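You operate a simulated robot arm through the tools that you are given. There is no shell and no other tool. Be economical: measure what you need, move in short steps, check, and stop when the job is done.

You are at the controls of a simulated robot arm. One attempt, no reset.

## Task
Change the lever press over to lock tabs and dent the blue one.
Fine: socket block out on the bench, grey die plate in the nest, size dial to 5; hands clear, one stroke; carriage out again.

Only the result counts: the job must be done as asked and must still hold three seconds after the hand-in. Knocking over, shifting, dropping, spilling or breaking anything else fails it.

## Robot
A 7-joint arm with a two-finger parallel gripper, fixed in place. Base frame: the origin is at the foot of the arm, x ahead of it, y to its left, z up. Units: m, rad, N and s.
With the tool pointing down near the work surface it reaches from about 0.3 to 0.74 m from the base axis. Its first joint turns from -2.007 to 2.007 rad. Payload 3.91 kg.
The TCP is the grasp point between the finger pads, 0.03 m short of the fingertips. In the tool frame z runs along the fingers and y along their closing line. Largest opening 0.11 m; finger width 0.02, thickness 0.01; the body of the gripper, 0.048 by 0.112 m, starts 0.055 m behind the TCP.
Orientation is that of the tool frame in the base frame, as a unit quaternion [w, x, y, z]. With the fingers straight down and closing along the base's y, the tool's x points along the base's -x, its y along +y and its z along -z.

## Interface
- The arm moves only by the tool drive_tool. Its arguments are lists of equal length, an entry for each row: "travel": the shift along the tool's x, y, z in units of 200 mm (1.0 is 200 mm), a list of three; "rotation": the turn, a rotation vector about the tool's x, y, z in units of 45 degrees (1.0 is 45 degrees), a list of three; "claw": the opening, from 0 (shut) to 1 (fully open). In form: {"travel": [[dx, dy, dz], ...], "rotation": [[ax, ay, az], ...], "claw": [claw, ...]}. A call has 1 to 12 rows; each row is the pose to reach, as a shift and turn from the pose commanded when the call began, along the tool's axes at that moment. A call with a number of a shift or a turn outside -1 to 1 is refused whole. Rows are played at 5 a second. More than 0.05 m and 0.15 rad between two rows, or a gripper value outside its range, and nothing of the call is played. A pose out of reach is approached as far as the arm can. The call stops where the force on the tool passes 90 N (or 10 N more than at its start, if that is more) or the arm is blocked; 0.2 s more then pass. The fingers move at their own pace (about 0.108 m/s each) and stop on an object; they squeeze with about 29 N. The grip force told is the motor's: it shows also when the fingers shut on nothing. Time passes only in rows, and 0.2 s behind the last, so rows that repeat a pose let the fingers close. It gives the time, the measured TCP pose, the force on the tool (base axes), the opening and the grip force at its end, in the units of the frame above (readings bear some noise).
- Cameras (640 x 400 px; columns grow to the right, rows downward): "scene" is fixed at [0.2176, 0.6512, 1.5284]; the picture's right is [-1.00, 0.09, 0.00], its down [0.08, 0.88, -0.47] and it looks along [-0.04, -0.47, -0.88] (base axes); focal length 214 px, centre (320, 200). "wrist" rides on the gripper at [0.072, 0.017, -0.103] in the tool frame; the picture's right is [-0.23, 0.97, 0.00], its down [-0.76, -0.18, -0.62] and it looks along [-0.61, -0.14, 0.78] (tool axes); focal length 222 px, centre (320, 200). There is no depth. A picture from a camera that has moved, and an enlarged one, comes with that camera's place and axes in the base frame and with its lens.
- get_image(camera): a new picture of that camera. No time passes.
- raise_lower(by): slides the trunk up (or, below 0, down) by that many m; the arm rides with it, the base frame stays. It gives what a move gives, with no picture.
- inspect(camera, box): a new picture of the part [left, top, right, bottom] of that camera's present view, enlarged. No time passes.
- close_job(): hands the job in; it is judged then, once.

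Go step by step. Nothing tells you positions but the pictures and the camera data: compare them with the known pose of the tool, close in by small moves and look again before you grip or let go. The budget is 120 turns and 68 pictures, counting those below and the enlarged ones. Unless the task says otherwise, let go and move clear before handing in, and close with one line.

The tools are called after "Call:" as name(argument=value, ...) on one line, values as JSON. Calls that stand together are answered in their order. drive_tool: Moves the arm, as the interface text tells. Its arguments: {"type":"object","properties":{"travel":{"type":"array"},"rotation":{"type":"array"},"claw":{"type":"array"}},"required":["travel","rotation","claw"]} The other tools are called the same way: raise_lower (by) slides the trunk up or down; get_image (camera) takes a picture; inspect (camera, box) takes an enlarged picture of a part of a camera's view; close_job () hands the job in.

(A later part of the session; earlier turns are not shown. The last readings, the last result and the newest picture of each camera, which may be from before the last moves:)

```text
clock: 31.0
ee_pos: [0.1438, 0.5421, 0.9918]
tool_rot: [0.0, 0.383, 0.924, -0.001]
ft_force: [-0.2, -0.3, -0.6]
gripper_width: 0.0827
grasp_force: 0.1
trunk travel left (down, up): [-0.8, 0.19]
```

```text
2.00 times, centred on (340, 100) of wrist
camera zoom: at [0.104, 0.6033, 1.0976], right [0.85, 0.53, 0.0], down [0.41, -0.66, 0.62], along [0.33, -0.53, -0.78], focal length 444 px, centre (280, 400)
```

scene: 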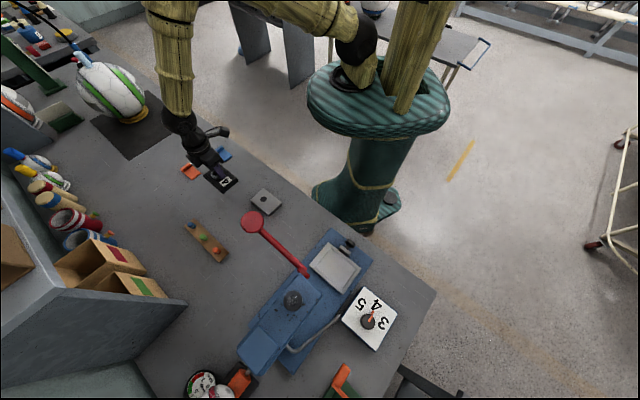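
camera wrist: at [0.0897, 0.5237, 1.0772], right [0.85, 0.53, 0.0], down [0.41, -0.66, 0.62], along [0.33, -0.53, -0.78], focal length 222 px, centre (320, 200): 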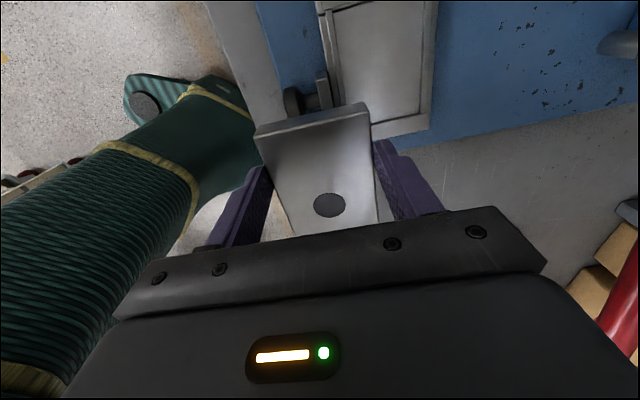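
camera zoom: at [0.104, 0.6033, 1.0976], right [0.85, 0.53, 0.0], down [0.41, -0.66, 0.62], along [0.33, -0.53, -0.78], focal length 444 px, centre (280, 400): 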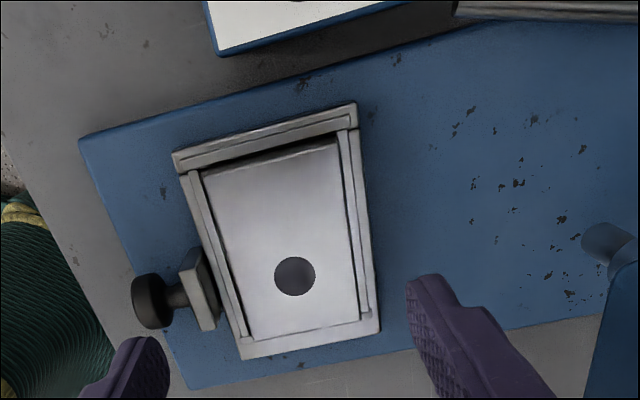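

The die sits in the nest with its hole on the ram line. Now I'll travel to the blue tab, keeping yaw +45°.

Call:
drive_tool(travel=[[-0.21, -0.078, 0], [-0.42, -0.155, 0], [-0.63, -0.233, 0]], rotation=[[0, 0, 0], [0, 0, 0], [0, 0, 0]], claw=[0.75, 0.75, 0.75])

Call:
drive_tool(travel=[[-0.23, -0.018, 0], [-0.46, -0.035, 0], [-0.69, -0.053, 0], [-0.92, -0.07, 0]], rotation=[[0, 0, 0], [0, 0, 0], [0, 0, 0], [0, 0, 0]], claw=[0.75, 0.75, 0.75, 0.75])

Call:
drive_tool(travel=[[-0.23, -0.018, 0], [-0.46, -0.035, 0], [-0.69, -0.053, 0], [-0.92, -0.07, 0]], rotation=[[0, 0, 0], [0, 0, 0], [0, 0, 0], [0, 0, 0]], claw=[0.75, 0.75, 0.75, 0.75])

Call:
drive_tool(travel=[[-0.21, 0.018, 0], [-0.42, 0.035, 0], [-0.63, 0.053, 0.1], [-0.85, 0.07, 0.2], [-0.85, 0.07, 0.3]], rotation=[[0, 0, 0], [0, 0, 0], [0, 0, 0], [0, 0, 0], [0, 0, 0]], claw=[0.75, 0.75, 0.75, 0.75, 0.75])

Call:
inspect(camera="wrist", box=[180, 0, 500, 220])

```text
clock: 31.8
ee_pos: [0.1997, 0.4176, 0.9942]
tool_rot: [0.0, 0.383, 0.924, 0.0]
ft_force: [-0.7, 0.4, 0.6]
gripper_width: 0.0825
grasp_force: 0.1
trunk travel left (down, up): [-0.8, 0.19]
```

```text
clock: 32.8
ee_pos: [0.3197, 0.2797, 0.9945]
tool_rot: [0.0, 0.382, 0.924, 0.0]
ft_force: [0.2, -0.2, 0.1]
gripper_width: 0.0825
grasp_force: 0.1
trunk travel left (down, up): [-0.8, 0.19]
```

```text
clock: 33.8
ee_pos: [0.4409, 0.139, 0.9925]
tool_rot: [0.0, 0.382, 0.924, 0.0]
ft_force: [0.0, 0.5, -0.1]
gripper_width: 0.0824
grasp_force: 0.1
trunk travel left (down, up): [-0.8, 0.19]
```

```text
clock: 35.0
ee_pos: [0.5688, 0.0291, 0.933]
tool_rot: [-0.001, 0.382, 0.924, 0.0]
ft_force: [-0.5, 0.6, 0.0]
gripper_width: 0.0827
grasp_force: 0.1
trunk travel left (down, up): [-0.8, 0.19]
```

```text
1.82 times, centred on (340, 110) of wrist
camera zoom: at [0.5304, 0.0926, 1.0374], right [0.85, 0.53, 0.0], down [0.41, -0.66, 0.62], along [0.33, -0.53, -0.78], focal length 404 px, centre (284, 364)
```

zoom: 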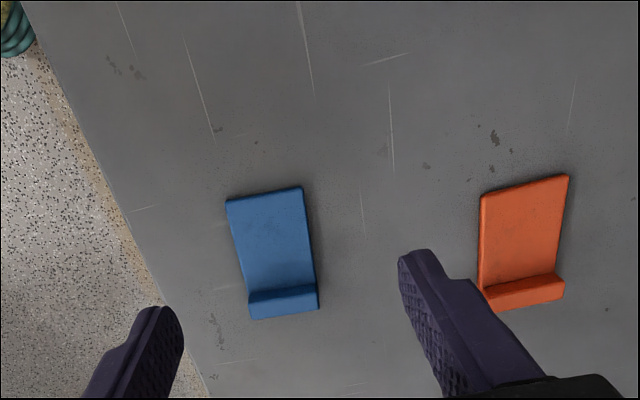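

The blue tab lies at about (0.580, 0.002), 43 × 70 mm, with its raised lip at the (+x,−y) end, the same orientation as the die needs. I'll grip it across the lip ends.

Call:
drive_tool(travel=[[-0.13, -0.03, 0.0], [-0.273, -0.063, 0.1], [-0.273, -0.063, 0.3], [-0.273, -0.063, 0.44], [-0.273, -0.063, 0.48], [-0.273, -0.063, 0.48]], rotation=[[0, 0, 0], [0, 0, 0], [0, 0, 0], [0, 0, 0], [0, 0, 0], [0, 0, 0]], claw=[0.7, 0.7, 0.7, 0.7, 0.7, 0.7])

Call:
inspect(camera="wrist", box=[180, 20, 500, 240])

```text
clock: 36.4
ee_pos: [0.5989, -0.018, 0.8367]
tool_rot: [0.0, 0.383, 0.924, 0.001]
ft_force: [0.0, 0.4, -0.2]
gripper_width: 0.0766
grasp_force: 0.1
trunk travel left (down, up): [-0.8, 0.19]
```

```text
1.82 times, centred on (340, 130) of wrist
camera zoom: at [0.5604, 0.0453, 0.9414], right [0.85, 0.53, 0.0], down [0.41, -0.66, 0.62], along [0.33, -0.53, -0.78], focal length 404 px, centre (284, 327)
```

zoom: 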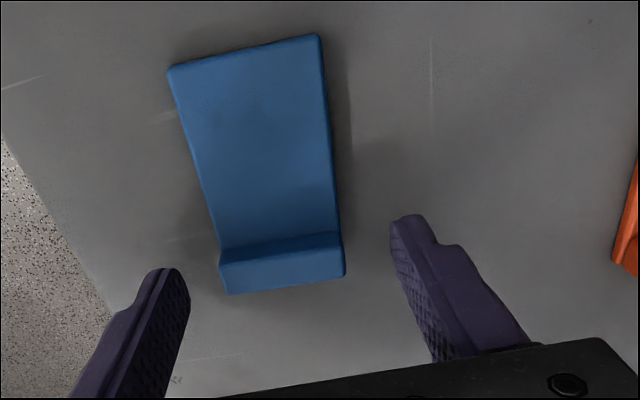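

The fingers line up with the lip. I'll go down 3 mm and close.

Call:
drive_tool(travel=[[0, 0, 0.014], [0, 0, 0.014], [0, 0, 0.014], [0, 0, 0.014], [0, 0, 0.014]], rotation=[[0, 0, 0], [0, 0, 0], [0, 0, 0], [0, 0, 0], [0, 0, 0]], claw=[0.7, 0.25, 0.25, 0.25, 0.25])

Call:
drive_tool(travel=[[0, 0, -0.05], [0, 0, -0.2], [0, 0, -0.4], [0, 0, -0.6], [0, 0, -0.8]], rotation=[[0, 0, 0], [0, 0, 0], [0, 0, 0], [0, 0, 0], [0, 0, 0]], claw=[0.25, 0.25, 0.25, 0.25, 0.25])

Call:
inspect(camera="wrist", box=[180, 20, 500, 240])

```text
clock: 37.6
ee_pos: [0.6, -0.0183, 0.8342]
tool_rot: [0.0, 0.382, 0.924, 0.0]
ft_force: [0.0, 1.1, -0.3]
gripper_width: 0.0441
grasp_force: 29.6
trunk travel left (down, up): [-0.8, 0.19]
```

```text
clock: 38.8
ee_pos: [0.6003, -0.0188, 0.9938]
tool_rot: [-0.001, 0.383, 0.924, 0.0]
ft_force: [-0.5, -0.5, 0.2]
gripper_width: 0.044
grasp_force: 29.5
trunk travel left (down, up): [-0.8, 0.19]
```

```text
1.82 times, centred on (340, 130) of wrist
camera zoom: at [0.561, 0.0443, 1.098], right [0.85, 0.53, 0.0], down [0.41, -0.66, 0.62], along [0.33, -0.53, -0.78], focal length 404 px, centre (284, 327)
```

zoom: 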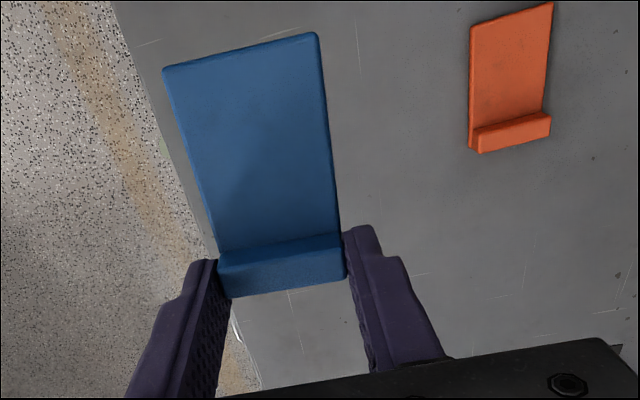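

The tab is held level. I'll carry it back around toward the nest.

Call:
drive_tool(travel=[[0.246, 0, 0], [0.492, 0, 0], [0.738, 0, 0], [0.985, -0.004, 0]], rotation=[[0, 0, 0], [0, 0, 0], [0, 0, 0], [0, 0, 0]], claw=[0.25, 0.25, 0.25, 0.25])

Call:
drive_tool(travel=[[0.239, 0.009, 0], [0.478, 0.018, 0], [0.717, 0.027, 0], [0.955, 0.035, 0]], rotation=[[0, 0, 0], [0, 0, 0], [0, 0, 0], [0, 0, 0]], claw=[0.25, 0.25, 0.25, 0.25])

Call:
drive_tool(travel=[[0.203, 0.009, 0], [0.406, 0.018, 0], [0.609, 0.027, 0], [0.813, 0.035, 0], [0.813, 0.035, 0]], rotation=[[0, 0, 0], [0, 0, 0], [0, 0, 0], [0, 0, 0], [0, 0, 0]], claw=[0.25, 0.25, 0.25, 0.25, 0.25])

Call:
get_image(camera="wrist")

Call:
get_image(camera="scene")

```text
clock: 39.8
ee_pos: [0.4579, 0.1207, 0.9973]
tool_rot: [0.001, 0.382, 0.924, 0.0]
ft_force: [1.0, 0.2, -1.0]
gripper_width: 0.0438
grasp_force: 29.2
trunk travel left (down, up): [-0.8, 0.19]
```

```text
clock: 40.8
ee_pos: [0.3272, 0.2626, 0.9945]
tool_rot: [0.001, 0.383, 0.924, 0.0]
ft_force: [0.2, 0.7, -0.4]
gripper_width: 0.0436
grasp_force: 28.5
trunk travel left (down, up): [-0.8, 0.19]
```

```text
clock: 42.0
ee_pos: [0.2194, 0.3783, 0.9939]
tool_rot: [0.001, 0.384, 0.923, 0.0]
ft_force: [0.4, 0.9, 0.4]
gripper_width: 0.0438
grasp_force: 28.9
trunk travel left (down, up): [-0.8, 0.19]
```

```text
26 pictures are left
camera wrist: at [0.1806, 0.442, 1.0985], right [0.85, 0.53, 0.0], down [0.41, -0.66, 0.62], along [0.33, -0.53, -0.78], focal length 222 px, centre (320, 200)
```

wrist: 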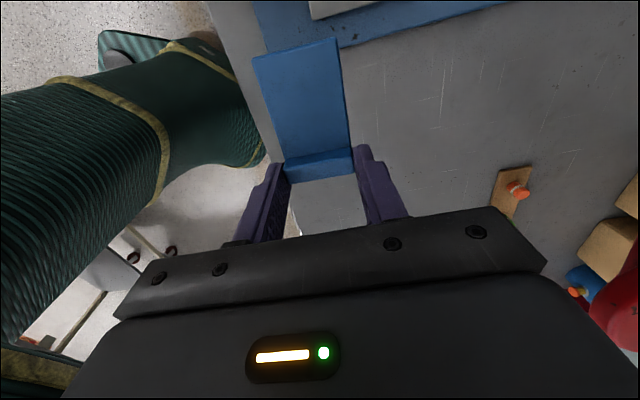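

```text
25 pictures are left
```

scene: 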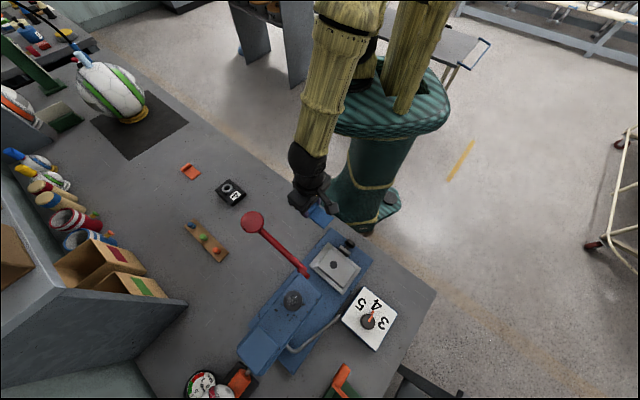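

Call:
drive_tool(travel=[[0.17, 0.06, 0.1], [0.35, 0.13, 0.2], [0.52, 0.199, 0.3], [0.52, 0.199, 0.3]], rotation=[[0, 0, 0], [0, 0, 0], [0, 0, 0], [0, 0, 0]], claw=[0.25, 0.25, 0.25, 0.25])

Call:
inspect(camera="scene", box=[240, 190, 400, 310])

Call:
inspect(camera="wrist", box=[200, 0, 500, 200])

```text
clock: 43.0
ee_pos: [0.1752, 0.4813, 0.9347]
tool_rot: [0.0, 0.382, 0.924, 0.0]
ft_force: [-0.3, 0.1, -0.8]
gripper_width: 0.0439
grasp_force: 29.3
trunk travel left (down, up): [-0.8, 0.19]
```

```text
3.33 times, centred on (320, 250) of scene
camera zoom: at [0.2176, 0.6512, 1.5284], right [-1.0, 0.09, 0.0], down [0.08, 0.88, -0.47], along [-0.04, -0.47, -0.88], focal length 715 px, centre (320, 33)
```

zoom: 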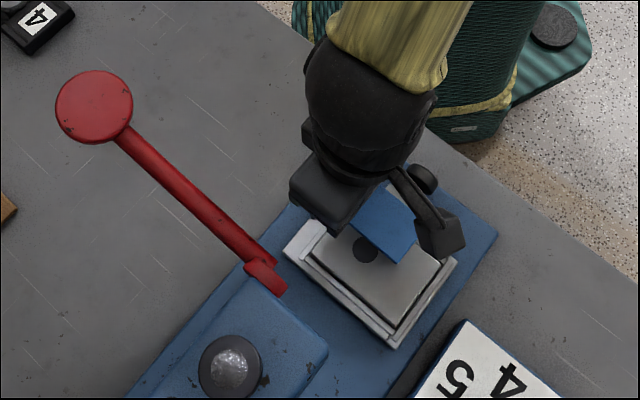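

```text
2.00 times, centred on (350, 100) of wrist
camera zoom: at [0.1359, 0.5444, 1.0393], right [0.85, 0.53, 0.0], down [0.41, -0.66, 0.62], along [0.33, -0.53, -0.78], focal length 444 px, centre (260, 400)
```

zoom: 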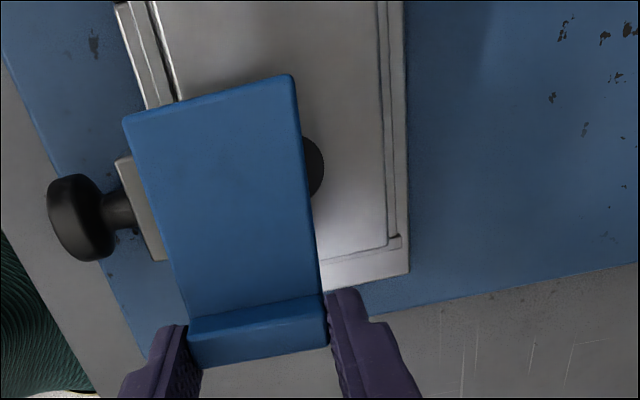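

There is good clearance to the lever. I'll move over the hole and lower to just above the die.

Call:
drive_tool(travel=[[0, 0.046, 0], [0, 0.092, 0.06], [0, 0.092, 0.13], [0, 0.092, 0.18], [0, 0.092, 0.18]], rotation=[[0, 0, 0], [0, 0, 0], [0, 0, 0], [0, 0, 0], [0, 0, 0]], claw=[0.25, 0.25, 0.25, 0.25, 0.25])

Call:
inspect(camera="wrist", box=[200, 0, 500, 200])

```text
clock: 44.2
ee_pos: [0.1878, 0.4945, 0.8976]
tool_rot: [0.0, 0.383, 0.924, 0.0]
ft_force: [0.8, 0.8, -0.5]
gripper_width: 0.0436
grasp_force: 29.0
trunk travel left (down, up): [-0.8, 0.19]
```

```text
2.00 times, centred on (350, 100) of wrist
camera zoom: at [0.1491, 0.5573, 1.0025], right [0.85, 0.53, 0.0], down [0.41, -0.66, 0.62], along [0.33, -0.53, -0.78], focal length 444 px, centre (260, 400)
```

zoom: 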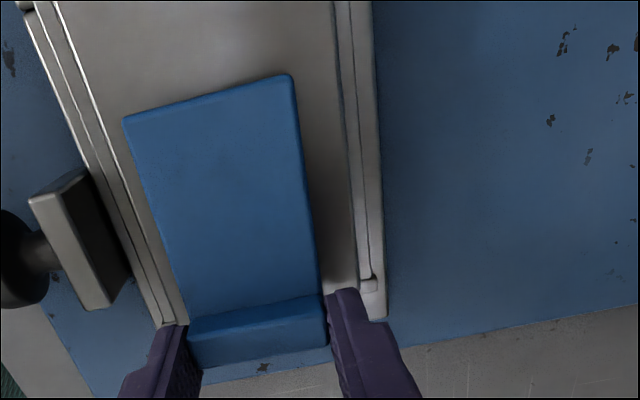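

Tab is aligned over the hole. Lowering to contact.

Call:
drive_tool(travel=[[0, 0, 0.02], [0, 0, 0.04], [0, 0, 0.04]], rotation=[[0, 0, 0], [0, 0, 0], [0, 0, 0]], claw=[0.25, 0.25, 0.25])

Call:
drive_tool(travel=[[0, 0, 0.007], [0, 0, 0.012], [0, 0, 0.012]], rotation=[[0, 0, 0], [0, 0, 0], [0, 0, 0]], claw=[0.25, 0.25, 0.25])

```text
clock: 45.0
ee_pos: [0.1872, 0.4949, 0.8916]
tool_rot: [0.001, 0.383, 0.924, -0.001]
ft_force: [0.1, 0.2, -0.4]
gripper_width: 0.0438
grasp_force: 29.3
trunk travel left (down, up): [-0.8, 0.19]
```

```text
clock: 45.8
ee_pos: [0.1871, 0.4943, 0.8878]
tool_rot: [0.0, 0.382, 0.924, 0.0]
ft_force: [-0.1, 0.1, -0.7]
gripper_width: 0.0437
grasp_force: 29.1
trunk travel left (down, up): [-0.8, 0.19]
```

Call:
drive_tool(travel=[[0, 0, 0.007], [0, 0, 0.01], [0, 0, 0.01]], rotation=[[0, 0, 0], [0, 0, 0], [0, 0, 0]], claw=[0.25, 0.25, 0.25])

Call:
drive_tool(travel=[[0, 0, 0.007], [0, 0, 0.01], [0, 0, 0.01]], rotation=[[0, 0, 0], [0, 0, 0], [0, 0, 0]], claw=[0.25, 0.25, 0.25])

```text
clock: 46.6
ee_pos: [0.1864, 0.4956, 0.8862]
tool_rot: [0.0, 0.382, 0.924, 0.0]
ft_force: [-0.5, 0.1, 0.1]
gripper_width: 0.0435
grasp_force: 28.8
trunk travel left (down, up): [-0.8, 0.19]
```

```text
clock: 47.4
ee_pos: [0.1867, 0.4949, 0.8864]
tool_rot: [0.0, 0.383, 0.924, 0.002]
ft_force: [0.0, 1.2, 15.1]
gripper_width: 0.0434
grasp_force: 28.9
trunk travel left (down, up): [-0.8, 0.19]
```

Contact, so the tab is on the die. I'll release and rise straight up.

Call:
drive_tool(travel=[[0, 0, -0.005], [0, 0, -0.005], [0, 0, -0.04], [0, 0, -0.2], [0, 0, -0.4], [0, 0, -0.55]], rotation=[[0, 0, 0], [0, 0, 0], [0, 0, 0], [0, 0, 0], [0, 0, 0], [0, 0, 0]], claw=[0.56, 0.56, 0.56, 0.56, 0.56, 0.56])

Call:
inspect(camera="wrist", box=[200, 0, 500, 200])

```text
clock: 48.8
ee_pos: [0.1862, 0.4928, 0.9933]
tool_rot: [0.0, 0.382, 0.924, -0.001]
ft_force: [0.0, 1.2, 0.6]
gripper_width: 0.0614
grasp_force: 0.0
trunk travel left (down, up): [-0.8, 0.19]
```

```text
2.00 times, centred on (350, 100) of wrist
camera zoom: at [0.1478, 0.5575, 1.098], right [0.85, 0.53, 0.0], down [0.41, -0.66, 0.62], along [0.33, -0.53, -0.78], focal length 444 px, centre (260, 400)
```

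zoom: 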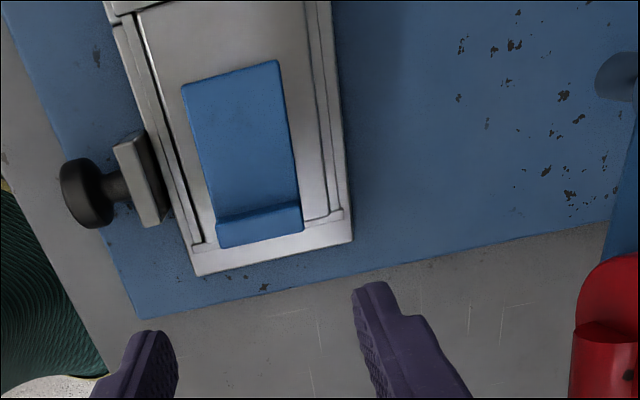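

The tab sits squarely on the die. Next is the dial, with its knob near (0.090, 0.680, top 0.854): the pointer must turn about 53° counter-clockwise from 4 to 5. I'll swing back to yaw -45° and approach.

Call:
drive_tool(travel=[[0.04, -0.047, 0], [0.09, -0.093, 0], [0.13, -0.14, 0], [0.17, -0.187, 0], [0.215, -0.233, 0], [0.258, -0.28, 0]], rotation=[[0, 0, -0.167], [0, 0, -0.333], [0, 0, -0.5], [0, 0, -0.667], [0, 0, -0.833], [0, 0, -1.0]], claw=[0.65, 0.65, 0.65, 0.65, 0.65, 0.65])

Call:
drive_tool(travel=[[0.017, 0.09, 0], [0.033, 0.18, 0], [0.05, 0.275, 0], [0.067, 0.366, 0], [0.083, 0.46, 0], [0.1, 0.55, 0], [0.1, 0.55, 0]], rotation=[[0, 0, -0.167], [0, 0, -0.333], [0, 0, -0.5], [0, 0, -0.667], [0, 0, -0.833], [0, 0, -1.0], [0, 0, -1.0]], claw=[0.65, 0.65, 0.65, 0.65, 0.65, 0.65, 0.65])

Call:
get_image(camera="wrist")

```text
clock: 50.2
ee_pos: [0.1104, 0.4909, 0.9946]
tool_rot: [0.0, -0.001, 1.0, 0.0]
ft_force: [1.0, 0.0, 0.0]
gripper_width: 0.0717
grasp_force: 0.0
trunk travel left (down, up): [-0.8, 0.19]
```

```text
clock: 51.8
ee_pos: [0.0918, 0.6016, 0.9959]
tool_rot: [0.0, -0.384, 0.924, 0.0]
ft_force: [-0.2, -0.1, -0.4]
gripper_width: 0.0717
grasp_force: 0.0
trunk travel left (down, up): [-0.8, 0.19]
```

```text
20 pictures are left
camera wrist: at [0.0287, 0.562, 1.1005], right [-0.53, 0.85, 0.0], down [0.66, 0.41, 0.62], along [0.53, 0.33, -0.78], focal length 222 px, centre (320, 200)
```

wrist: 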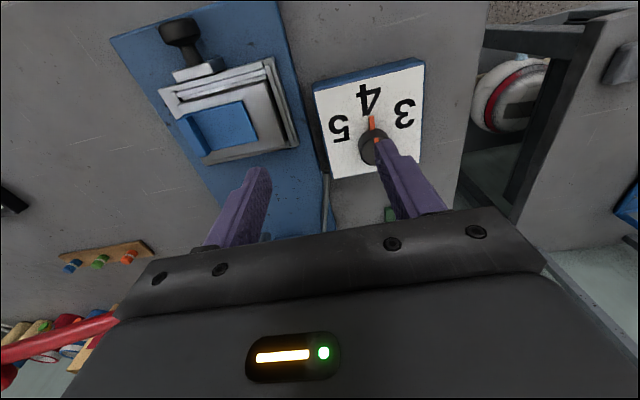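

Call:
drive_tool(travel=[[-0.137, 0.137, 0.0], [-0.274, 0.274, 0.1], [-0.274, 0.274, 0.3], [-0.274, 0.274, 0.3]], rotation=[[0, 0, 0], [0, 0, 0], [0, 0, 0], [0, 0, 0]], claw=[0.65, 0.65, 0.65, 0.65])

Call:
inspect(camera="wrist", box=[200, 40, 440, 200])

```text
clock: 52.8
ee_pos: [0.0936, 0.6788, 0.9341]
tool_rot: [0.001, -0.383, 0.924, 0.0]
ft_force: [0.0, 0.1, -0.5]
gripper_width: 0.0712
grasp_force: 0.1
trunk travel left (down, up): [-0.8, 0.19]
```

```text
2.50 times, centred on (320, 120) of wrist
camera zoom: at [0.0302, 0.6394, 1.0396], right [-0.53, 0.85, 0.0], down [0.66, 0.41, 0.62], along [0.53, 0.33, -0.78], focal length 555 px, centre (320, 400)
```

zoom: 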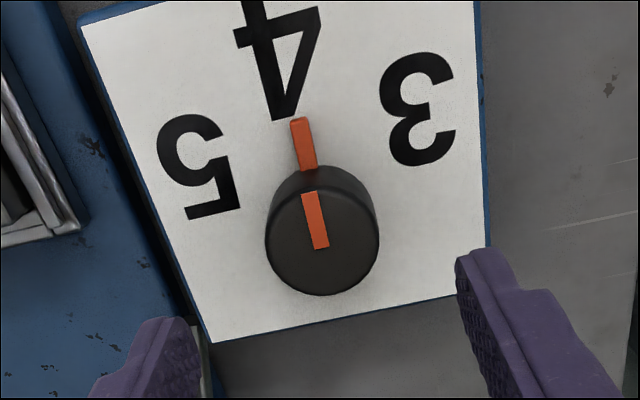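

The knob is centred below the tool, with fingers perpendicular to the pointer. I'll lower and grip it.

Call:
drive_tool(travel=[[-0.011, 0.005, 0.15], [-0.011, 0.005, 0.27], [-0.011, 0.005, 0.3], [-0.011, 0.005, 0.3], [-0.011, 0.005, 0.3], [-0.011, 0.005, 0.3], [-0.011, 0.005, 0.3]], rotation=[[0, 0, 0], [0, 0, 0], [0, 0, 0], [0, 0, 0], [0, 0, 0], [0, 0, 0], [0, 0, 0]], claw=[0.65, 0.65, 0.65, 0.65, 0.15, 0.15, 0.15])

```text
clock: 54.4
ee_pos: [0.0943, 0.6813, 0.8749]
tool_rot: [0.0, -0.383, 0.924, 0.0]
ft_force: [3.2, -4.7, -2.4]
gripper_width: 0.038
grasp_force: 44.5
trunk travel left (down, up): [-0.8, 0.19]
```

Knob gripped at 38 mm. Turning it toward 5.

Call:
drive_tool(travel=[[0, 0, 0], [0, 0, 0], [0, 0, 0], [0, 0, 0], [0, 0, 0], [0, 0, 0], [0, 0, 0], [0, 0, 0]], rotation=[[0, 0, -0.15], [0, 0, -0.3], [0, 0, -0.45], [0, 0, -0.6], [0, 0, -0.75], [0, 0, -0.9], [0, 0, -1.0], [0, 0, -1.0]], claw=[0.15, 0.15, 0.15, 0.15, 0.15, 0.15, 0.15, 0.15])

Call:
inspect(camera="wrist", box=[200, 20, 440, 200])

```text
clock: 56.2
ee_pos: [0.0912, 0.682, 0.8744]
tool_rot: [0.0, 0.708, -0.706, 0.0]
ft_force: [1.8, 1.4, -2.8]
gripper_width: 0.0376
grasp_force: 44.7
trunk travel left (down, up): [-0.8, 0.19]
```

```text
2.22 times, centred on (320, 110) of wrist
camera zoom: at [0.0753, 0.6092, 0.9788], right [-0.97, 0.23, 0.0], down [0.18, 0.76, 0.62], along [0.14, 0.61, -0.78], focal length 494 px, centre (320, 400)
```

zoom: 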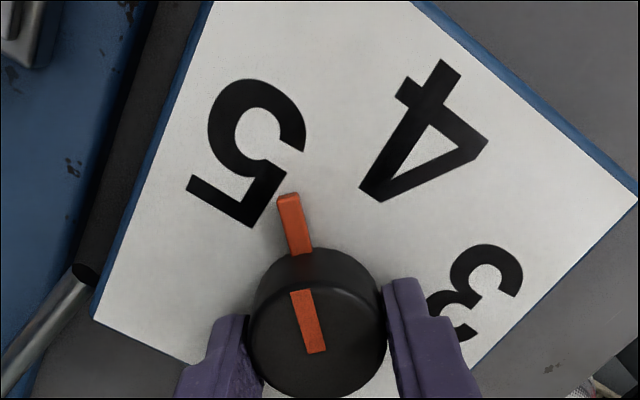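

The pointer is now at about −90° and the 5 lies at about −80°. I'll turn another 10°.

Call:
drive_tool(travel=[[0, 0, 0], [0, 0, 0], [0, 0, 0]], rotation=[[0, 0, -0.11], [0, 0, -0.225], [0, 0, -0.225]], claw=[0.15, 0.15, 0.15])

Call:
drive_tool(travel=[[0, 0, 0], [0, 0, 0], [0, 0, -0.15], [0, 0, -0.35], [0, 0, -0.5]], rotation=[[0, 0, 0], [0, 0, 0], [0, 0, 0], [0, 0, 0], [0, 0, 0]], claw=[0.6, 0.6, 0.6, 0.6, 0.6])

Call:
inspect(camera="wrist", box=[200, 20, 440, 200])

```text
clock: 57.0
ee_pos: [0.0907, 0.6823, 0.8747]
tool_rot: [0.0, 0.767, -0.642, 0.0]
ft_force: [-0.6, 3.7, -1.9]
gripper_width: 0.0377
grasp_force: 44.7
trunk travel left (down, up): [-0.8, 0.19]
```

```text
clock: 58.2
ee_pos: [0.0915, 0.6821, 0.9756]
tool_rot: [0.001, 0.766, -0.642, 0.0]
ft_force: [0.8, 0.1, 1.1]
gripper_width: 0.0662
grasp_force: 0.0
trunk travel left (down, up): [-0.8, 0.19]
```

```text
2.22 times, centred on (320, 110) of wrist
camera zoom: at [0.088, 0.6078, 1.0794], right [-1.0, 0.05, 0.0], down [0.04, 0.78, 0.62], along [0.03, 0.62, -0.78], focal length 494 px, centre (320, 400)
```

zoom: 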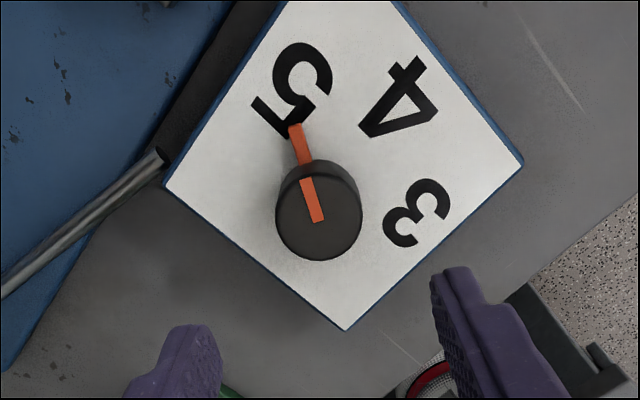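

The pointer now overshoots the centre of the 5 by about 5°. I'll re-grip and turn back 5° for a clean setting.

Call:
drive_tool(travel=[[0, 0, 0.2], [0, 0, 0.4], [0, 0, 0.5], [0, 0, 0.5], [0, 0, 0.5], [0, 0, 0.5]], rotation=[[0, 0, 0], [0, 0, 0], [0, 0, 0], [0, 0, 0], [0, 0, 0], [0, 0, 0]], claw=[0.6, 0.6, 0.6, 0.15, 0.15, 0.15])

Call:
drive_tool(travel=[[0, 0, 0], [0, 0, 0], [0, 0, 0], [0, 0, 0], [0, 0, -0.2], [0, 0, -0.4], [0, 0, -0.6]], rotation=[[0, 0, 0.115], [0, 0, 0.115], [0, 0, 0.115], [0, 0, 0.115], [0, 0, 0.115], [0, 0, 0.115], [0, 0, 0.115]], claw=[0.15, 0.15, 0.6, 0.6, 0.6, 0.6, 0.6])

Call:
get_image(camera="wrist")

```text
clock: 59.6
ee_pos: [0.0919, 0.6819, 0.8725]
tool_rot: [0.0, 0.767, -0.642, 0.001]
ft_force: [1.8, -0.6, -5.4]
gripper_width: 0.0373
grasp_force: 45.0
trunk travel left (down, up): [-0.8, 0.19]
```

```text
clock: 61.2
ee_pos: [0.092, 0.6816, 0.9972]
tool_rot: [0.0, 0.737, -0.676, 0.0]
ft_force: [0.6, -0.3, -0.2]
gripper_width: 0.066
grasp_force: 0.0
trunk travel left (down, up): [-0.8, 0.19]
```

```text
16 pictures are left
camera wrist: at [0.0811, 0.6084, 1.1004], right [-0.99, 0.14, 0.0], down [0.11, 0.77, 0.62], along [0.09, 0.62, -0.78], focal length 222 px, centre (320, 200)
```

wrist: 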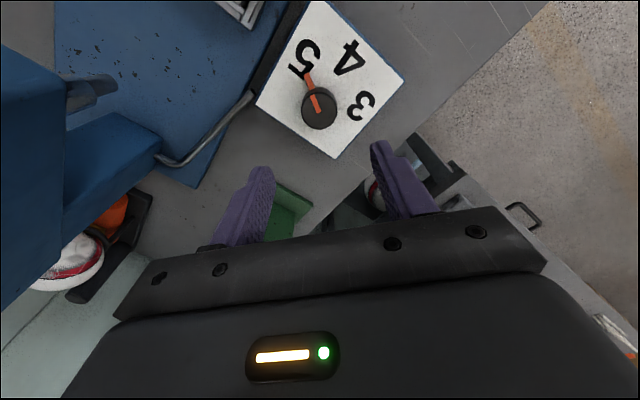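

The pointer is on 5. Next is the carriage: I'll take its pull knob at about (0.101, 0.455, 0.846), with the tool tilted 30° so the hand leans away from the press head. First, I'll move back and reorient.

Call:
drive_tool(travel=[[0.13, 0.02, 0], [0.27, 0.04, 0], [0.4, 0.065, 0], [0.53, 0.086, 0], [0.67, 0.107, 0], [0.8, 0.128, 0]], rotation=[[0, 0, 0.167], [0, 0, 0.333], [0, 0, 0.5], [0, 0, 0.667], [0, 0, 0.833], [0, 0, 1.0]], claw=[0.6, 0.6, 0.6, 0.6, 0.6, 0.6])

Call:
drive_tool(travel=[[0.17, -0.1, 0.05], [0.35, -0.208, 0.1], [0.35, -0.208, 0.1]], rotation=[[0, 0, 0.055], [0, 0, 0.109], [0, 0, 0.109]], claw=[0.6, 0.6, 0.6])

Call:
drive_tool(travel=[[0, 0, 0], [0, 0, 0], [0, 0, 0], [0, 0, 0], [0, 0, 0]], rotation=[[0, -0.167, 0], [0, -0.333, 0], [0, -0.5, 0], [0, -0.667, 0], [0, -0.667, 0]], claw=[0.6, 0.6, 0.6, 0.6, 0.6])

Call:
get_image(camera="wrist")

```text
clock: 62.6
ee_pos: [0.0798, 0.5192, 0.9957]
tool_rot: [-0.001, -0.421, 0.907, 0.0]
ft_force: [-0.6, -0.6, -0.1]
gripper_width: 0.0662
grasp_force: 0.1
trunk travel left (down, up): [-0.8, 0.19]
```

```text
clock: 63.4
ee_pos: [0.0672, 0.4377, 0.9748]
tool_rot: [0.001, -0.382, 0.924, 0.0]
ft_force: [0.5, 0.0, 0.5]
gripper_width: 0.066
grasp_force: 0.1
trunk travel left (down, up): [-0.8, 0.19]
```

```text
clock: 64.6
ee_pos: [0.0948, 0.4387, 0.9786]
tool_rot: [0.244, -0.342, 0.903, 0.096]
ft_force: [0.2, -0.2, -0.4]
gripper_width: 0.0659
grasp_force: 0.2
out of reach, approached as far as the arm can: row 3
trunk travel left (down, up): [-0.8, 0.19]
```

```text
15 pictures are left
camera wrist: at [-0.0026, 0.3759, 1.0322], right [-0.5, 0.86, 0.12], down [0.38, 0.09, 0.92], along [0.78, 0.5, -0.37], focal length 222 px, centre (320, 200)
```

wrist: 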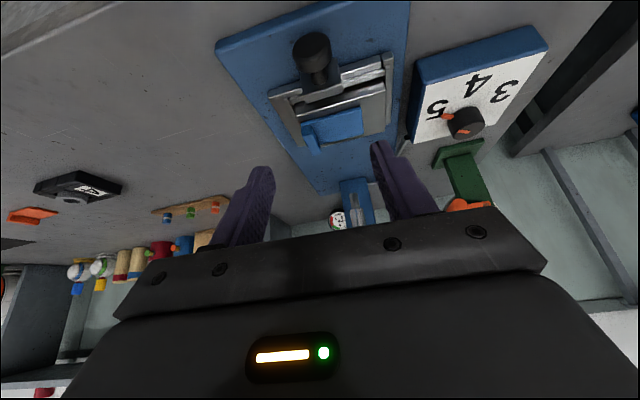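

Thirty degrees of tilt is out of reach this close in. I'll return to about 15°.

Call:
drive_tool(travel=[[0, 0, 0], [0, 0, 0], [0, 0, 0]], rotation=[[0, 0.167, 0], [0, 0.333, 0], [0, 0.333, 0]], claw=[0.6, 0.6, 0.6])

```text
clock: 65.4
ee_pos: [0.0934, 0.4451, 0.9851]
tool_rot: [0.122, -0.347, 0.928, 0.059]
ft_force: [-1.3, -0.3, -0.1]
gripper_width: 0.0661
grasp_force: 0.0
trunk travel left (down, up): [-0.8, 0.19]
```

Call:
drive_tool(travel=[[0.064, 0, 0.1], [0.128, -0.005, 0.208], [0.128, -0.005, 0.35], [0.128, -0.005, 0.35]], rotation=[[0, 0, -0.042], [0, 0, -0.084], [0, 0, -0.084], [0, 0, -0.084]], claw=[0.6, 0.6, 0.6, 0.6])

Call:
inspect(camera="wrist", box=[180, 0, 500, 240])

```text
clock: 66.4
ee_pos: [0.0617, 0.4344, 0.8997]
tool_rot: [0.123, -0.41, 0.903, 0.047]
ft_force: [-0.2, 0.6, 0.9]
gripper_width: 0.0659
grasp_force: 0.1
trunk travel left (down, up): [-0.8, 0.19]
```

```text
1.67 times, centred on (340, 120) of wrist
camera zoom: at [-0.0153, 0.3736, 0.9813], right [-0.59, 0.81, 0.04], down [0.5, 0.32, 0.8], along [0.63, 0.49, -0.6], focal length 370 px, centre (287, 333)
```

zoom: 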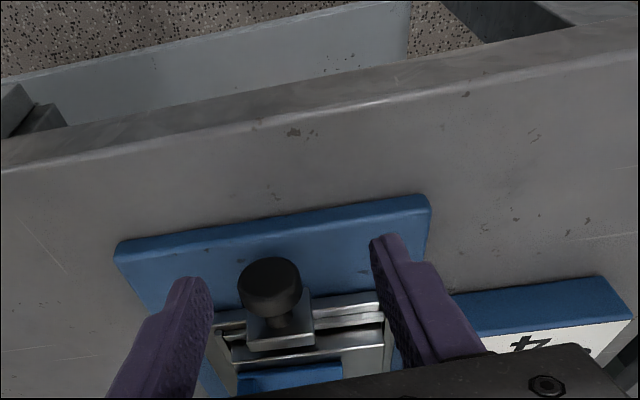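

Call:
drive_tool(travel=[[-0.06, -0.035, 0], [-0.12, -0.071, 0], [-0.12, -0.071, 0], [-0.12, -0.071, 0]], rotation=[[0, 0, 0.04], [0, 0, 0.08], [0, 0, 0.08], [0, 0, 0.08]], claw=[0.6, 0.6, 0.6, 0.6])

```text
clock: 67.4
ee_pos: [0.0876, 0.4417, 0.9067]
tool_rot: [0.121, -0.381, 0.915, 0.049]
ft_force: [0.3, 1.2, -0.3]
gripper_width: 0.0662
grasp_force: 0.0
trunk travel left (down, up): [-0.8, 0.19]
```

Call:
drive_tool(travel=[[0, 0.003, 0.08], [0, 0.003, 0.16], [0, 0.003, 0.234], [0, 0.003, 0.234]], rotation=[[0, 0, 0], [0, 0, 0], [0, 0, 0], [0, 0, 0]], claw=[0.6, 0.6, 0.6, 0.6])

Call:
inspect(camera="wrist", box=[180, 0, 500, 240])

```text
clock: 68.4
ee_pos: [0.0962, 0.4519, 0.8618]
tool_rot: [0.121, -0.382, 0.915, 0.05]
ft_force: [0.3, -0.5, -0.3]
gripper_width: 0.0659
grasp_force: 0.0
trunk travel left (down, up): [-0.8, 0.19]
```

```text
1.67 times, centred on (340, 120) of wrist
camera zoom: at [0.0167, 0.3943, 0.944], right [-0.54, 0.84, 0.06], down [0.53, 0.28, 0.8], along [0.66, 0.46, -0.6], focal length 370 px, centre (287, 333)
```

zoom: 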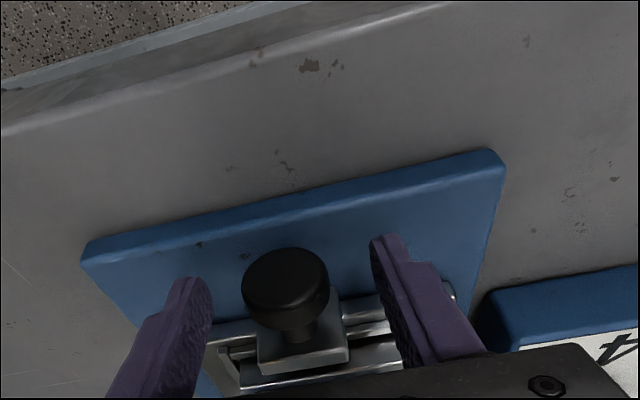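

The knob is between the fingers. I'll close and push gently along the bed axis.

Call:
drive_tool(travel=[[0, 0, 0], [0, 0, 0], [0, 0, 0]], rotation=[[0, 0, 0], [0, 0, 0], [0, 0, 0]], claw=[0.1, 0.1, 0.1])

Call:
drive_tool(travel=[[-0.024, 0, 0.0065], [-0.048, 0, 0.013], [-0.097, 0, 0.026], [-0.145, 0, 0.039], [-0.145, 0, 0.039]], rotation=[[0, 0, 0], [0, 0, 0], [0, 0, 0], [0, 0, 0], [0, 0, 0]], claw=[0.1, 0.1, 0.1, 0.1, 0.1])

Call:
inspect(camera="scene", box=[240, 190, 400, 310])

```text
clock: 69.2
ee_pos: [0.0979, 0.4501, 0.8618]
tool_rot: [0.121, -0.381, 0.915, 0.049]
ft_force: [3.1, -2.2, -3.1]
gripper_width: 0.0332
grasp_force: 44.7
trunk travel left (down, up): [-0.8, 0.19]
```

```text
clock: 70.4
ee_pos: [0.1182, 0.4724, 0.8623]
tool_rot: [0.121, -0.381, 0.916, 0.049]
ft_force: [3.0, -5.0, -6.3]
gripper_width: 0.0332
grasp_force: 44.9
trunk travel left (down, up): [-0.8, 0.19]
```

```text
3.33 times, centred on (320, 250) of scene
camera zoom: at [0.2176, 0.6512, 1.5284], right [-1.0, 0.09, 0.0], down [0.08, 0.88, -0.47], along [-0.04, -0.47, -0.88], focal length 715 px, centre (320, 33)
```

zoom: 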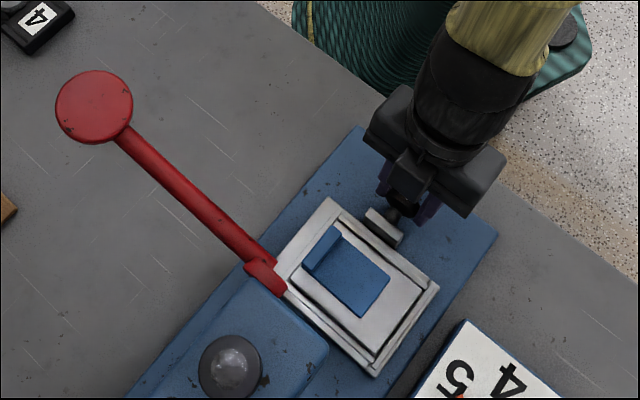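

The carriage slides freely. Continuing in.

Call:
drive_tool(travel=[[-0.08, 0, 0.0215], [-0.16, 0, 0.043], [-0.24, 0, 0.0645], [-0.29, 0, 0.078], [-0.29, 0, 0.078]], rotation=[[0, 0, 0], [0, 0, 0], [0, 0, 0], [0, 0, 0], [0, 0, 0]], claw=[0.1, 0.1, 0.1, 0.1, 0.1])

Call:
drive_tool(travel=[[-0.04, 0, 0.011], [-0.08, 0, 0.0215], [-0.12, 0, 0.032], [-0.145, 0, 0.039], [-0.145, 0, 0.039]], rotation=[[0, 0, 0], [0, 0, 0], [0, 0, 0], [0, 0, 0], [0, 0, 0]], claw=[0.1, 0.1, 0.1, 0.1, 0.1])

Call:
inspect(camera="scene", box=[240, 190, 400, 310])

```text
clock: 71.6
ee_pos: [0.162, 0.5144, 0.8615]
tool_rot: [0.12, -0.381, 0.915, 0.049]
ft_force: [6.9, -6.8, -2.8]
gripper_width: 0.0335
grasp_force: 45.4
trunk travel left (down, up): [-0.8, 0.19]
```

```text
clock: 72.8
ee_pos: [0.1833, 0.5366, 0.8618]
tool_rot: [0.12, -0.381, 0.915, 0.05]
ft_force: [3.6, -7.1, -10.6]
gripper_width: 0.0331
grasp_force: 45.0
trunk travel left (down, up): [-0.8, 0.19]
```

```text
3.33 times, centred on (320, 250) of scene
camera zoom: at [0.2176, 0.6512, 1.5284], right [-1.0, 0.09, 0.0], down [0.08, 0.88, -0.47], along [-0.04, -0.47, -0.88], focal length 715 px, centre (320, 33)
```

zoom: 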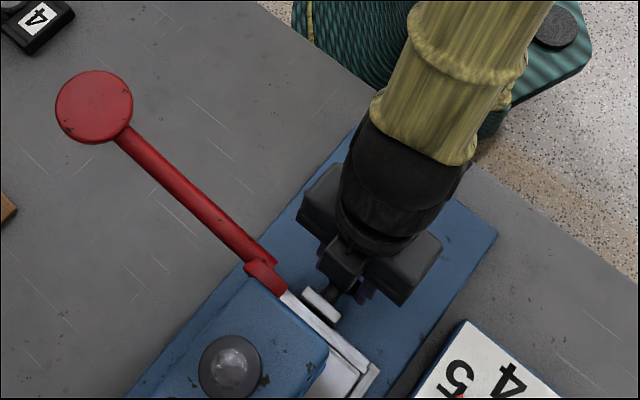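

Call:
drive_tool(travel=[[-0.025, 0, 0.0065], [-0.05, 0, 0.013], [-0.072, 0, 0.0195], [-0.072, 0, 0.0195]], rotation=[[0, 0, 0], [0, 0, 0], [0, 0, 0], [0, 0, 0]], claw=[0.1, 0.1, 0.1, 0.1])

Call:
drive_tool(travel=[[-0.025, 0, 0.0065], [-0.048, 0, 0.013], [-0.048, 0, 0.013]], rotation=[[0, 0, 0], [0, 0, 0], [0, 0, 0]], claw=[0.1, 0.1, 0.1])

```text
clock: 73.8
ee_pos: [0.1937, 0.5461, 0.8616]
tool_rot: [0.121, -0.381, 0.915, 0.05]
ft_force: [4.2, -5.7, -7.2]
gripper_width: 0.0331
grasp_force: 44.9
trunk travel left (down, up): [-0.8, 0.19]
```

```text
clock: 74.6
ee_pos: [0.2012, 0.5542, 0.8619]
tool_rot: [0.121, -0.381, 0.915, 0.05]
ft_force: [6.9, -4.5, -3.3]
gripper_width: 0.0333
grasp_force: 44.7
trunk travel left (down, up): [-0.8, 0.19]
```

The hole should now be close to the ram axis. I'll continue gently to find the stop.

Call:
drive_tool(travel=[[-0.02, 0, 0.005], [-0.04, 0, 0.0107], [-0.04, 0, 0.0107]], rotation=[[0, 0, 0], [0, 0, 0], [0, 0, 0]], claw=[0.1, 0.1, 0.1])

Call:
inspect(camera="scene", box=[240, 190, 400, 310])

```text
clock: 75.4
ee_pos: [0.2018, 0.5536, 0.8627]
tool_rot: [0.119, -0.382, 0.915, 0.048]
ft_force: [-11.7, -29.1, 1.7]
gripper_width: 0.0332
grasp_force: 44.8
trunk travel left (down, up): [-0.8, 0.19]
```

```text
3.33 times, centred on (320, 250) of scene
camera zoom: at [0.2176, 0.6512, 1.5284], right [-1.0, 0.09, 0.0], down [0.08, 0.88, -0.47], along [-0.04, -0.47, -0.88], focal length 715 px, centre (320, 33)
```

zoom: 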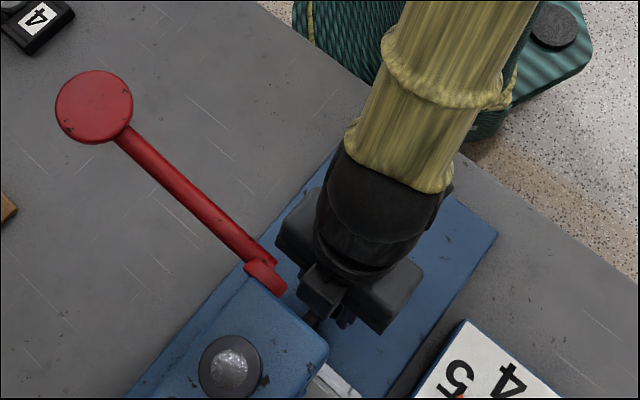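

The carriage is hard against its stop. I'll release and withdraw outward along the bed, then up.

Call:
drive_tool(travel=[[0.02, 0, -0.005], [0.02, 0, -0.005], [0.02, 0, -0.005], [0.15, 0, -0.04], [0.29, 0, -0.078], [0.43, 0, -0.2], [0.48, 0, -0.4], [0.5, 0, -0.6]], rotation=[[0, 0, 0], [0, 0, 0], [0, 0, 0], [0, 0, 0], [0, 0, 0], [0, 0, 0], [0, 0, 0], [0, 0, 0]], claw=[0.1, 0.6, 0.6, 0.6, 0.6, 0.6, 0.6, 0.6])

Call:
inspect(camera="wrist", box=[200, 0, 640, 260])

```text
clock: 77.2
ee_pos: [0.1166, 0.4692, 0.9528]
tool_rot: [0.121, -0.38, 0.916, 0.049]
ft_force: [0.3, -0.3, 0.1]
gripper_width: 0.066
grasp_force: 0.1
trunk travel left (down, up): [-0.8, 0.19]
```

```text
1.45 times, centred on (420, 130) of wrist
camera zoom: at [0.0361, 0.4125, 1.0355], right [-0.54, 0.84, 0.06], down [0.53, 0.28, 0.8], along [0.66, 0.46, -0.6], focal length 323 px, centre (174, 302)
```

zoom: 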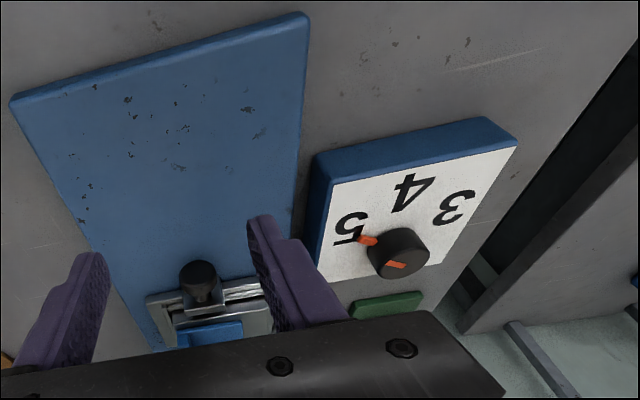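

The carriage remains in, and the dial reads 5. Now the lever: I'll rise, level the tool and go over its knob at about (0.365, 0.441, 1.05), yawed to +45° so the fingers close parallel to the hinge.

Call:
drive_tool(travel=[[-0.052, 0, -0.19], [-0.104, 0, -0.385], [-0.156, 0, -0.58], [-0.208, 0, -0.77], [-0.26, 0, -0.965], [-0.26, 0, -0.965]], rotation=[[0, 0.07, 0], [0, 0.14, 0], [0, 0.21, 0], [0, 0.28, 0], [0, 0.345, 0], [0, 0.345, 0]], claw=[0.8, 0.8, 0.8, 0.8, 0.8, 0.8])

```text
clock: 78.6
ee_pos: [0.1147, 0.4684, 1.1506]
tool_rot: [-0.004, -0.385, 0.923, -0.002]
ft_force: [-0.2, 0.1, 0.0]
gripper_width: 0.0882
grasp_force: 0.1
trunk travel left (down, up): [-0.8, 0.19]
```

Call:
drive_tool(travel=[[-0.065, -0.08, -0.01], [-0.13, -0.16, -0.02], [-0.2, -0.245, -0.03], [-0.26, -0.33, -0.04], [-0.33, -0.41, -0.05], [-0.394, -0.49, -0.05]], rotation=[[0, 0, 0.167], [0, 0, 0.333], [0, 0, 0.5], [0, 0, 0.667], [0, 0, 0.833], [0, 0, 1.0]], claw=[0.8, 0.8, 0.8, 0.8, 0.8, 0.8])

Call:
drive_tool(travel=[[-0.1, -0.011, 0], [-0.2, -0.022, 0], [-0.31, -0.034, 0], [-0.41, -0.045, 0], [-0.52, -0.056, 0], [-0.625, -0.0675, 0], [-0.625, -0.0675, 0]], rotation=[[0, 0, 0.167], [0, 0, 0.333], [0, 0, 0.5], [0, 0, 0.667], [0, 0, 0.833], [0, 0, 1.0], [0, 0, 1.0]], claw=[0.8, 0.8, 0.8, 0.8, 0.8, 0.8, 0.8])

Call:
get_image(camera="wrist")

```text
clock: 80.0
ee_pos: [0.2415, 0.456, 1.1602]
tool_rot: [-0.002, -0.001, 1.0, -0.003]
ft_force: [-0.5, 0.7, -0.1]
gripper_width: 0.0881
grasp_force: 0.1
trunk travel left (down, up): [-0.8, 0.19]
```

```text
clock: 81.6
ee_pos: [0.366, 0.4442, 1.1602]
tool_rot: [-0.001, 0.382, 0.924, -0.004]
ft_force: [-0.3, -0.3, -0.2]
gripper_width: 0.0878
grasp_force: 0.1
trunk travel left (down, up): [-0.8, 0.19]
```

```text
8 pictures are left
camera wrist: at [0.3276, 0.5078, 1.2645], right [0.85, 0.53, -0.01], down [0.42, -0.66, 0.63], along [0.33, -0.53, -0.78], focal length 222 px, centre (320, 200)
```

wrist: 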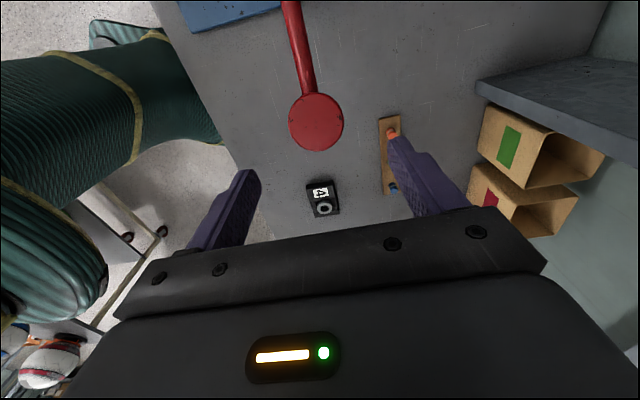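

The knob is centred under the tool (54 mm across). I'll descend and grip it.

Call:
drive_tool(travel=[[0.005, -0.016, 0.2], [0.005, -0.016, 0.4], [0.005, -0.016, 0.5], [0.005, -0.016, 0.5], [0.005, -0.016, 0.5], [0.005, -0.016, 0.5], [0.005, -0.016, 0.5]], rotation=[[0, 0, 0], [0, 0, 0], [0, 0, 0], [0, 0, 0], [0, 0, 0], [0, 0, 0], [0, 0, 0]], claw=[0.8, 0.8, 0.8, 0.8, 0.3, 0.3, 0.3])

Call:
inspect(camera="wrist", box=[180, 0, 500, 240])

```text
clock: 83.2
ee_pos: [0.3638, 0.4402, 1.0589]
tool_rot: [-0.001, 0.381, 0.924, -0.004]
ft_force: [-1.0, -1.0, -3.9]
gripper_width: 0.0535
grasp_force: 45.2
trunk travel left (down, up): [-0.8, 0.19]
```

```text
1.67 times, centred on (340, 120) of wrist
camera zoom: at [0.3239, 0.5045, 1.1637], right [0.85, 0.53, -0.01], down [0.42, -0.66, 0.63], along [0.33, -0.53, -0.78], focal length 370 px, centre (287, 333)
```

zoom: 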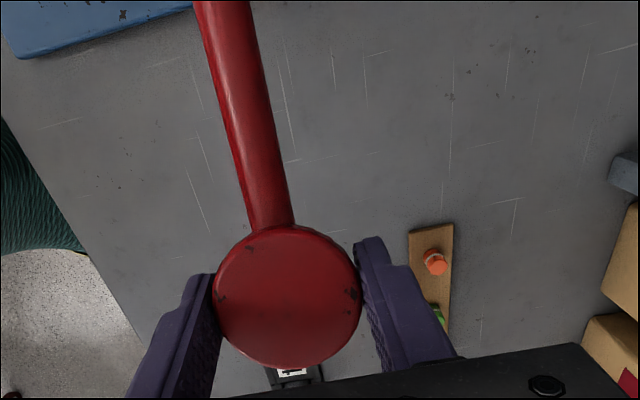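

The knob is held. I'll pull it down along its arc, watching the force.

Call:
drive_tool(travel=[[-0.008, 0, 0.05], [-0.015, 0, 0.1], [-0.019, 0, 0.15], [-0.021, 0, 0.19], [-0.021, 0, 0.19]], rotation=[[0, 0, 0], [0, 0, 0], [0, 0, 0], [0, 0, 0], [0, 0, 0]], claw=[0.3, 0.3, 0.3, 0.3, 0.3])

```text
clock: 84.4
ee_pos: [0.3669, 0.4372, 1.023]
tool_rot: [-0.002, 0.382, 0.924, -0.003]
ft_force: [8.1, -2.5, 9.8]
gripper_width: 0.0535
grasp_force: 45.4
trunk travel left (down, up): [-0.8, 0.19]
```

The lever moves with only about 10 N. Continuing.

Call:
drive_tool(travel=[[0.003, 0, 0.075], [0.013, 0, 0.152], [0.03, 0, 0.226], [0.053, 0, 0.299], [0.053, 0, 0.299]], rotation=[[0, 0, 0], [0, 0, 0], [0, 0, 0], [0, 0, 0], [0, 0, 0]], claw=[0.3, 0.3, 0.3, 0.3, 0.3])

Call:
inspect(camera="scene", box=[220, 180, 400, 320])

```text
clock: 85.3
ee_pos: [0.3623, 0.4406, 0.9832]
tool_rot: [0.005, 0.384, 0.923, 0.007]
ft_force: [-12.2, -24.1, 36.7]
gripper_width: 0.054
grasp_force: 44.7
trunk travel left (down, up): [-0.8, 0.19]
stopped in row 4: the force on the tool passed its limit (the readings are from after the stop); the commanded pose is now the measured one
```

```text
2.86 times, centred on (310, 250) of scene
camera zoom: at [0.2176, 0.6512, 1.5284], right [-1.0, 0.09, 0.0], down [0.08, 0.88, -0.47], along [-0.04, -0.47, -0.88], focal length 613 px, centre (349, 57)
```

zoom: 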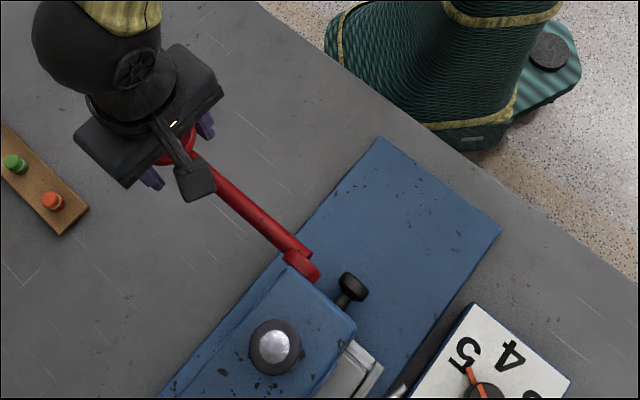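

It stopped at about a 25° swing with force passing 90 N. I'll press a little further to see whether that is the end stop.

Call:
drive_tool(travel=[[0.004, 0, 0.02], [0.008, 0, 0.04], [0.012, 0, 0.06], [0.012, 0, 0.06]], rotation=[[0, 0, 0], [0, 0, 0], [0, 0, 0], [0, 0, 0]], claw=[0.3, 0.3, 0.3, 0.3])

```text
clock: 86.3
ee_pos: [0.3604, 0.4441, 0.9728]
tool_rot: [0.004, 0.383, 0.924, 0.009]
ft_force: [-11.2, -28.4, 42.1]
gripper_width: 0.0535
grasp_force: 45.0
trunk travel left (down, up): [-0.8, 0.19]
```

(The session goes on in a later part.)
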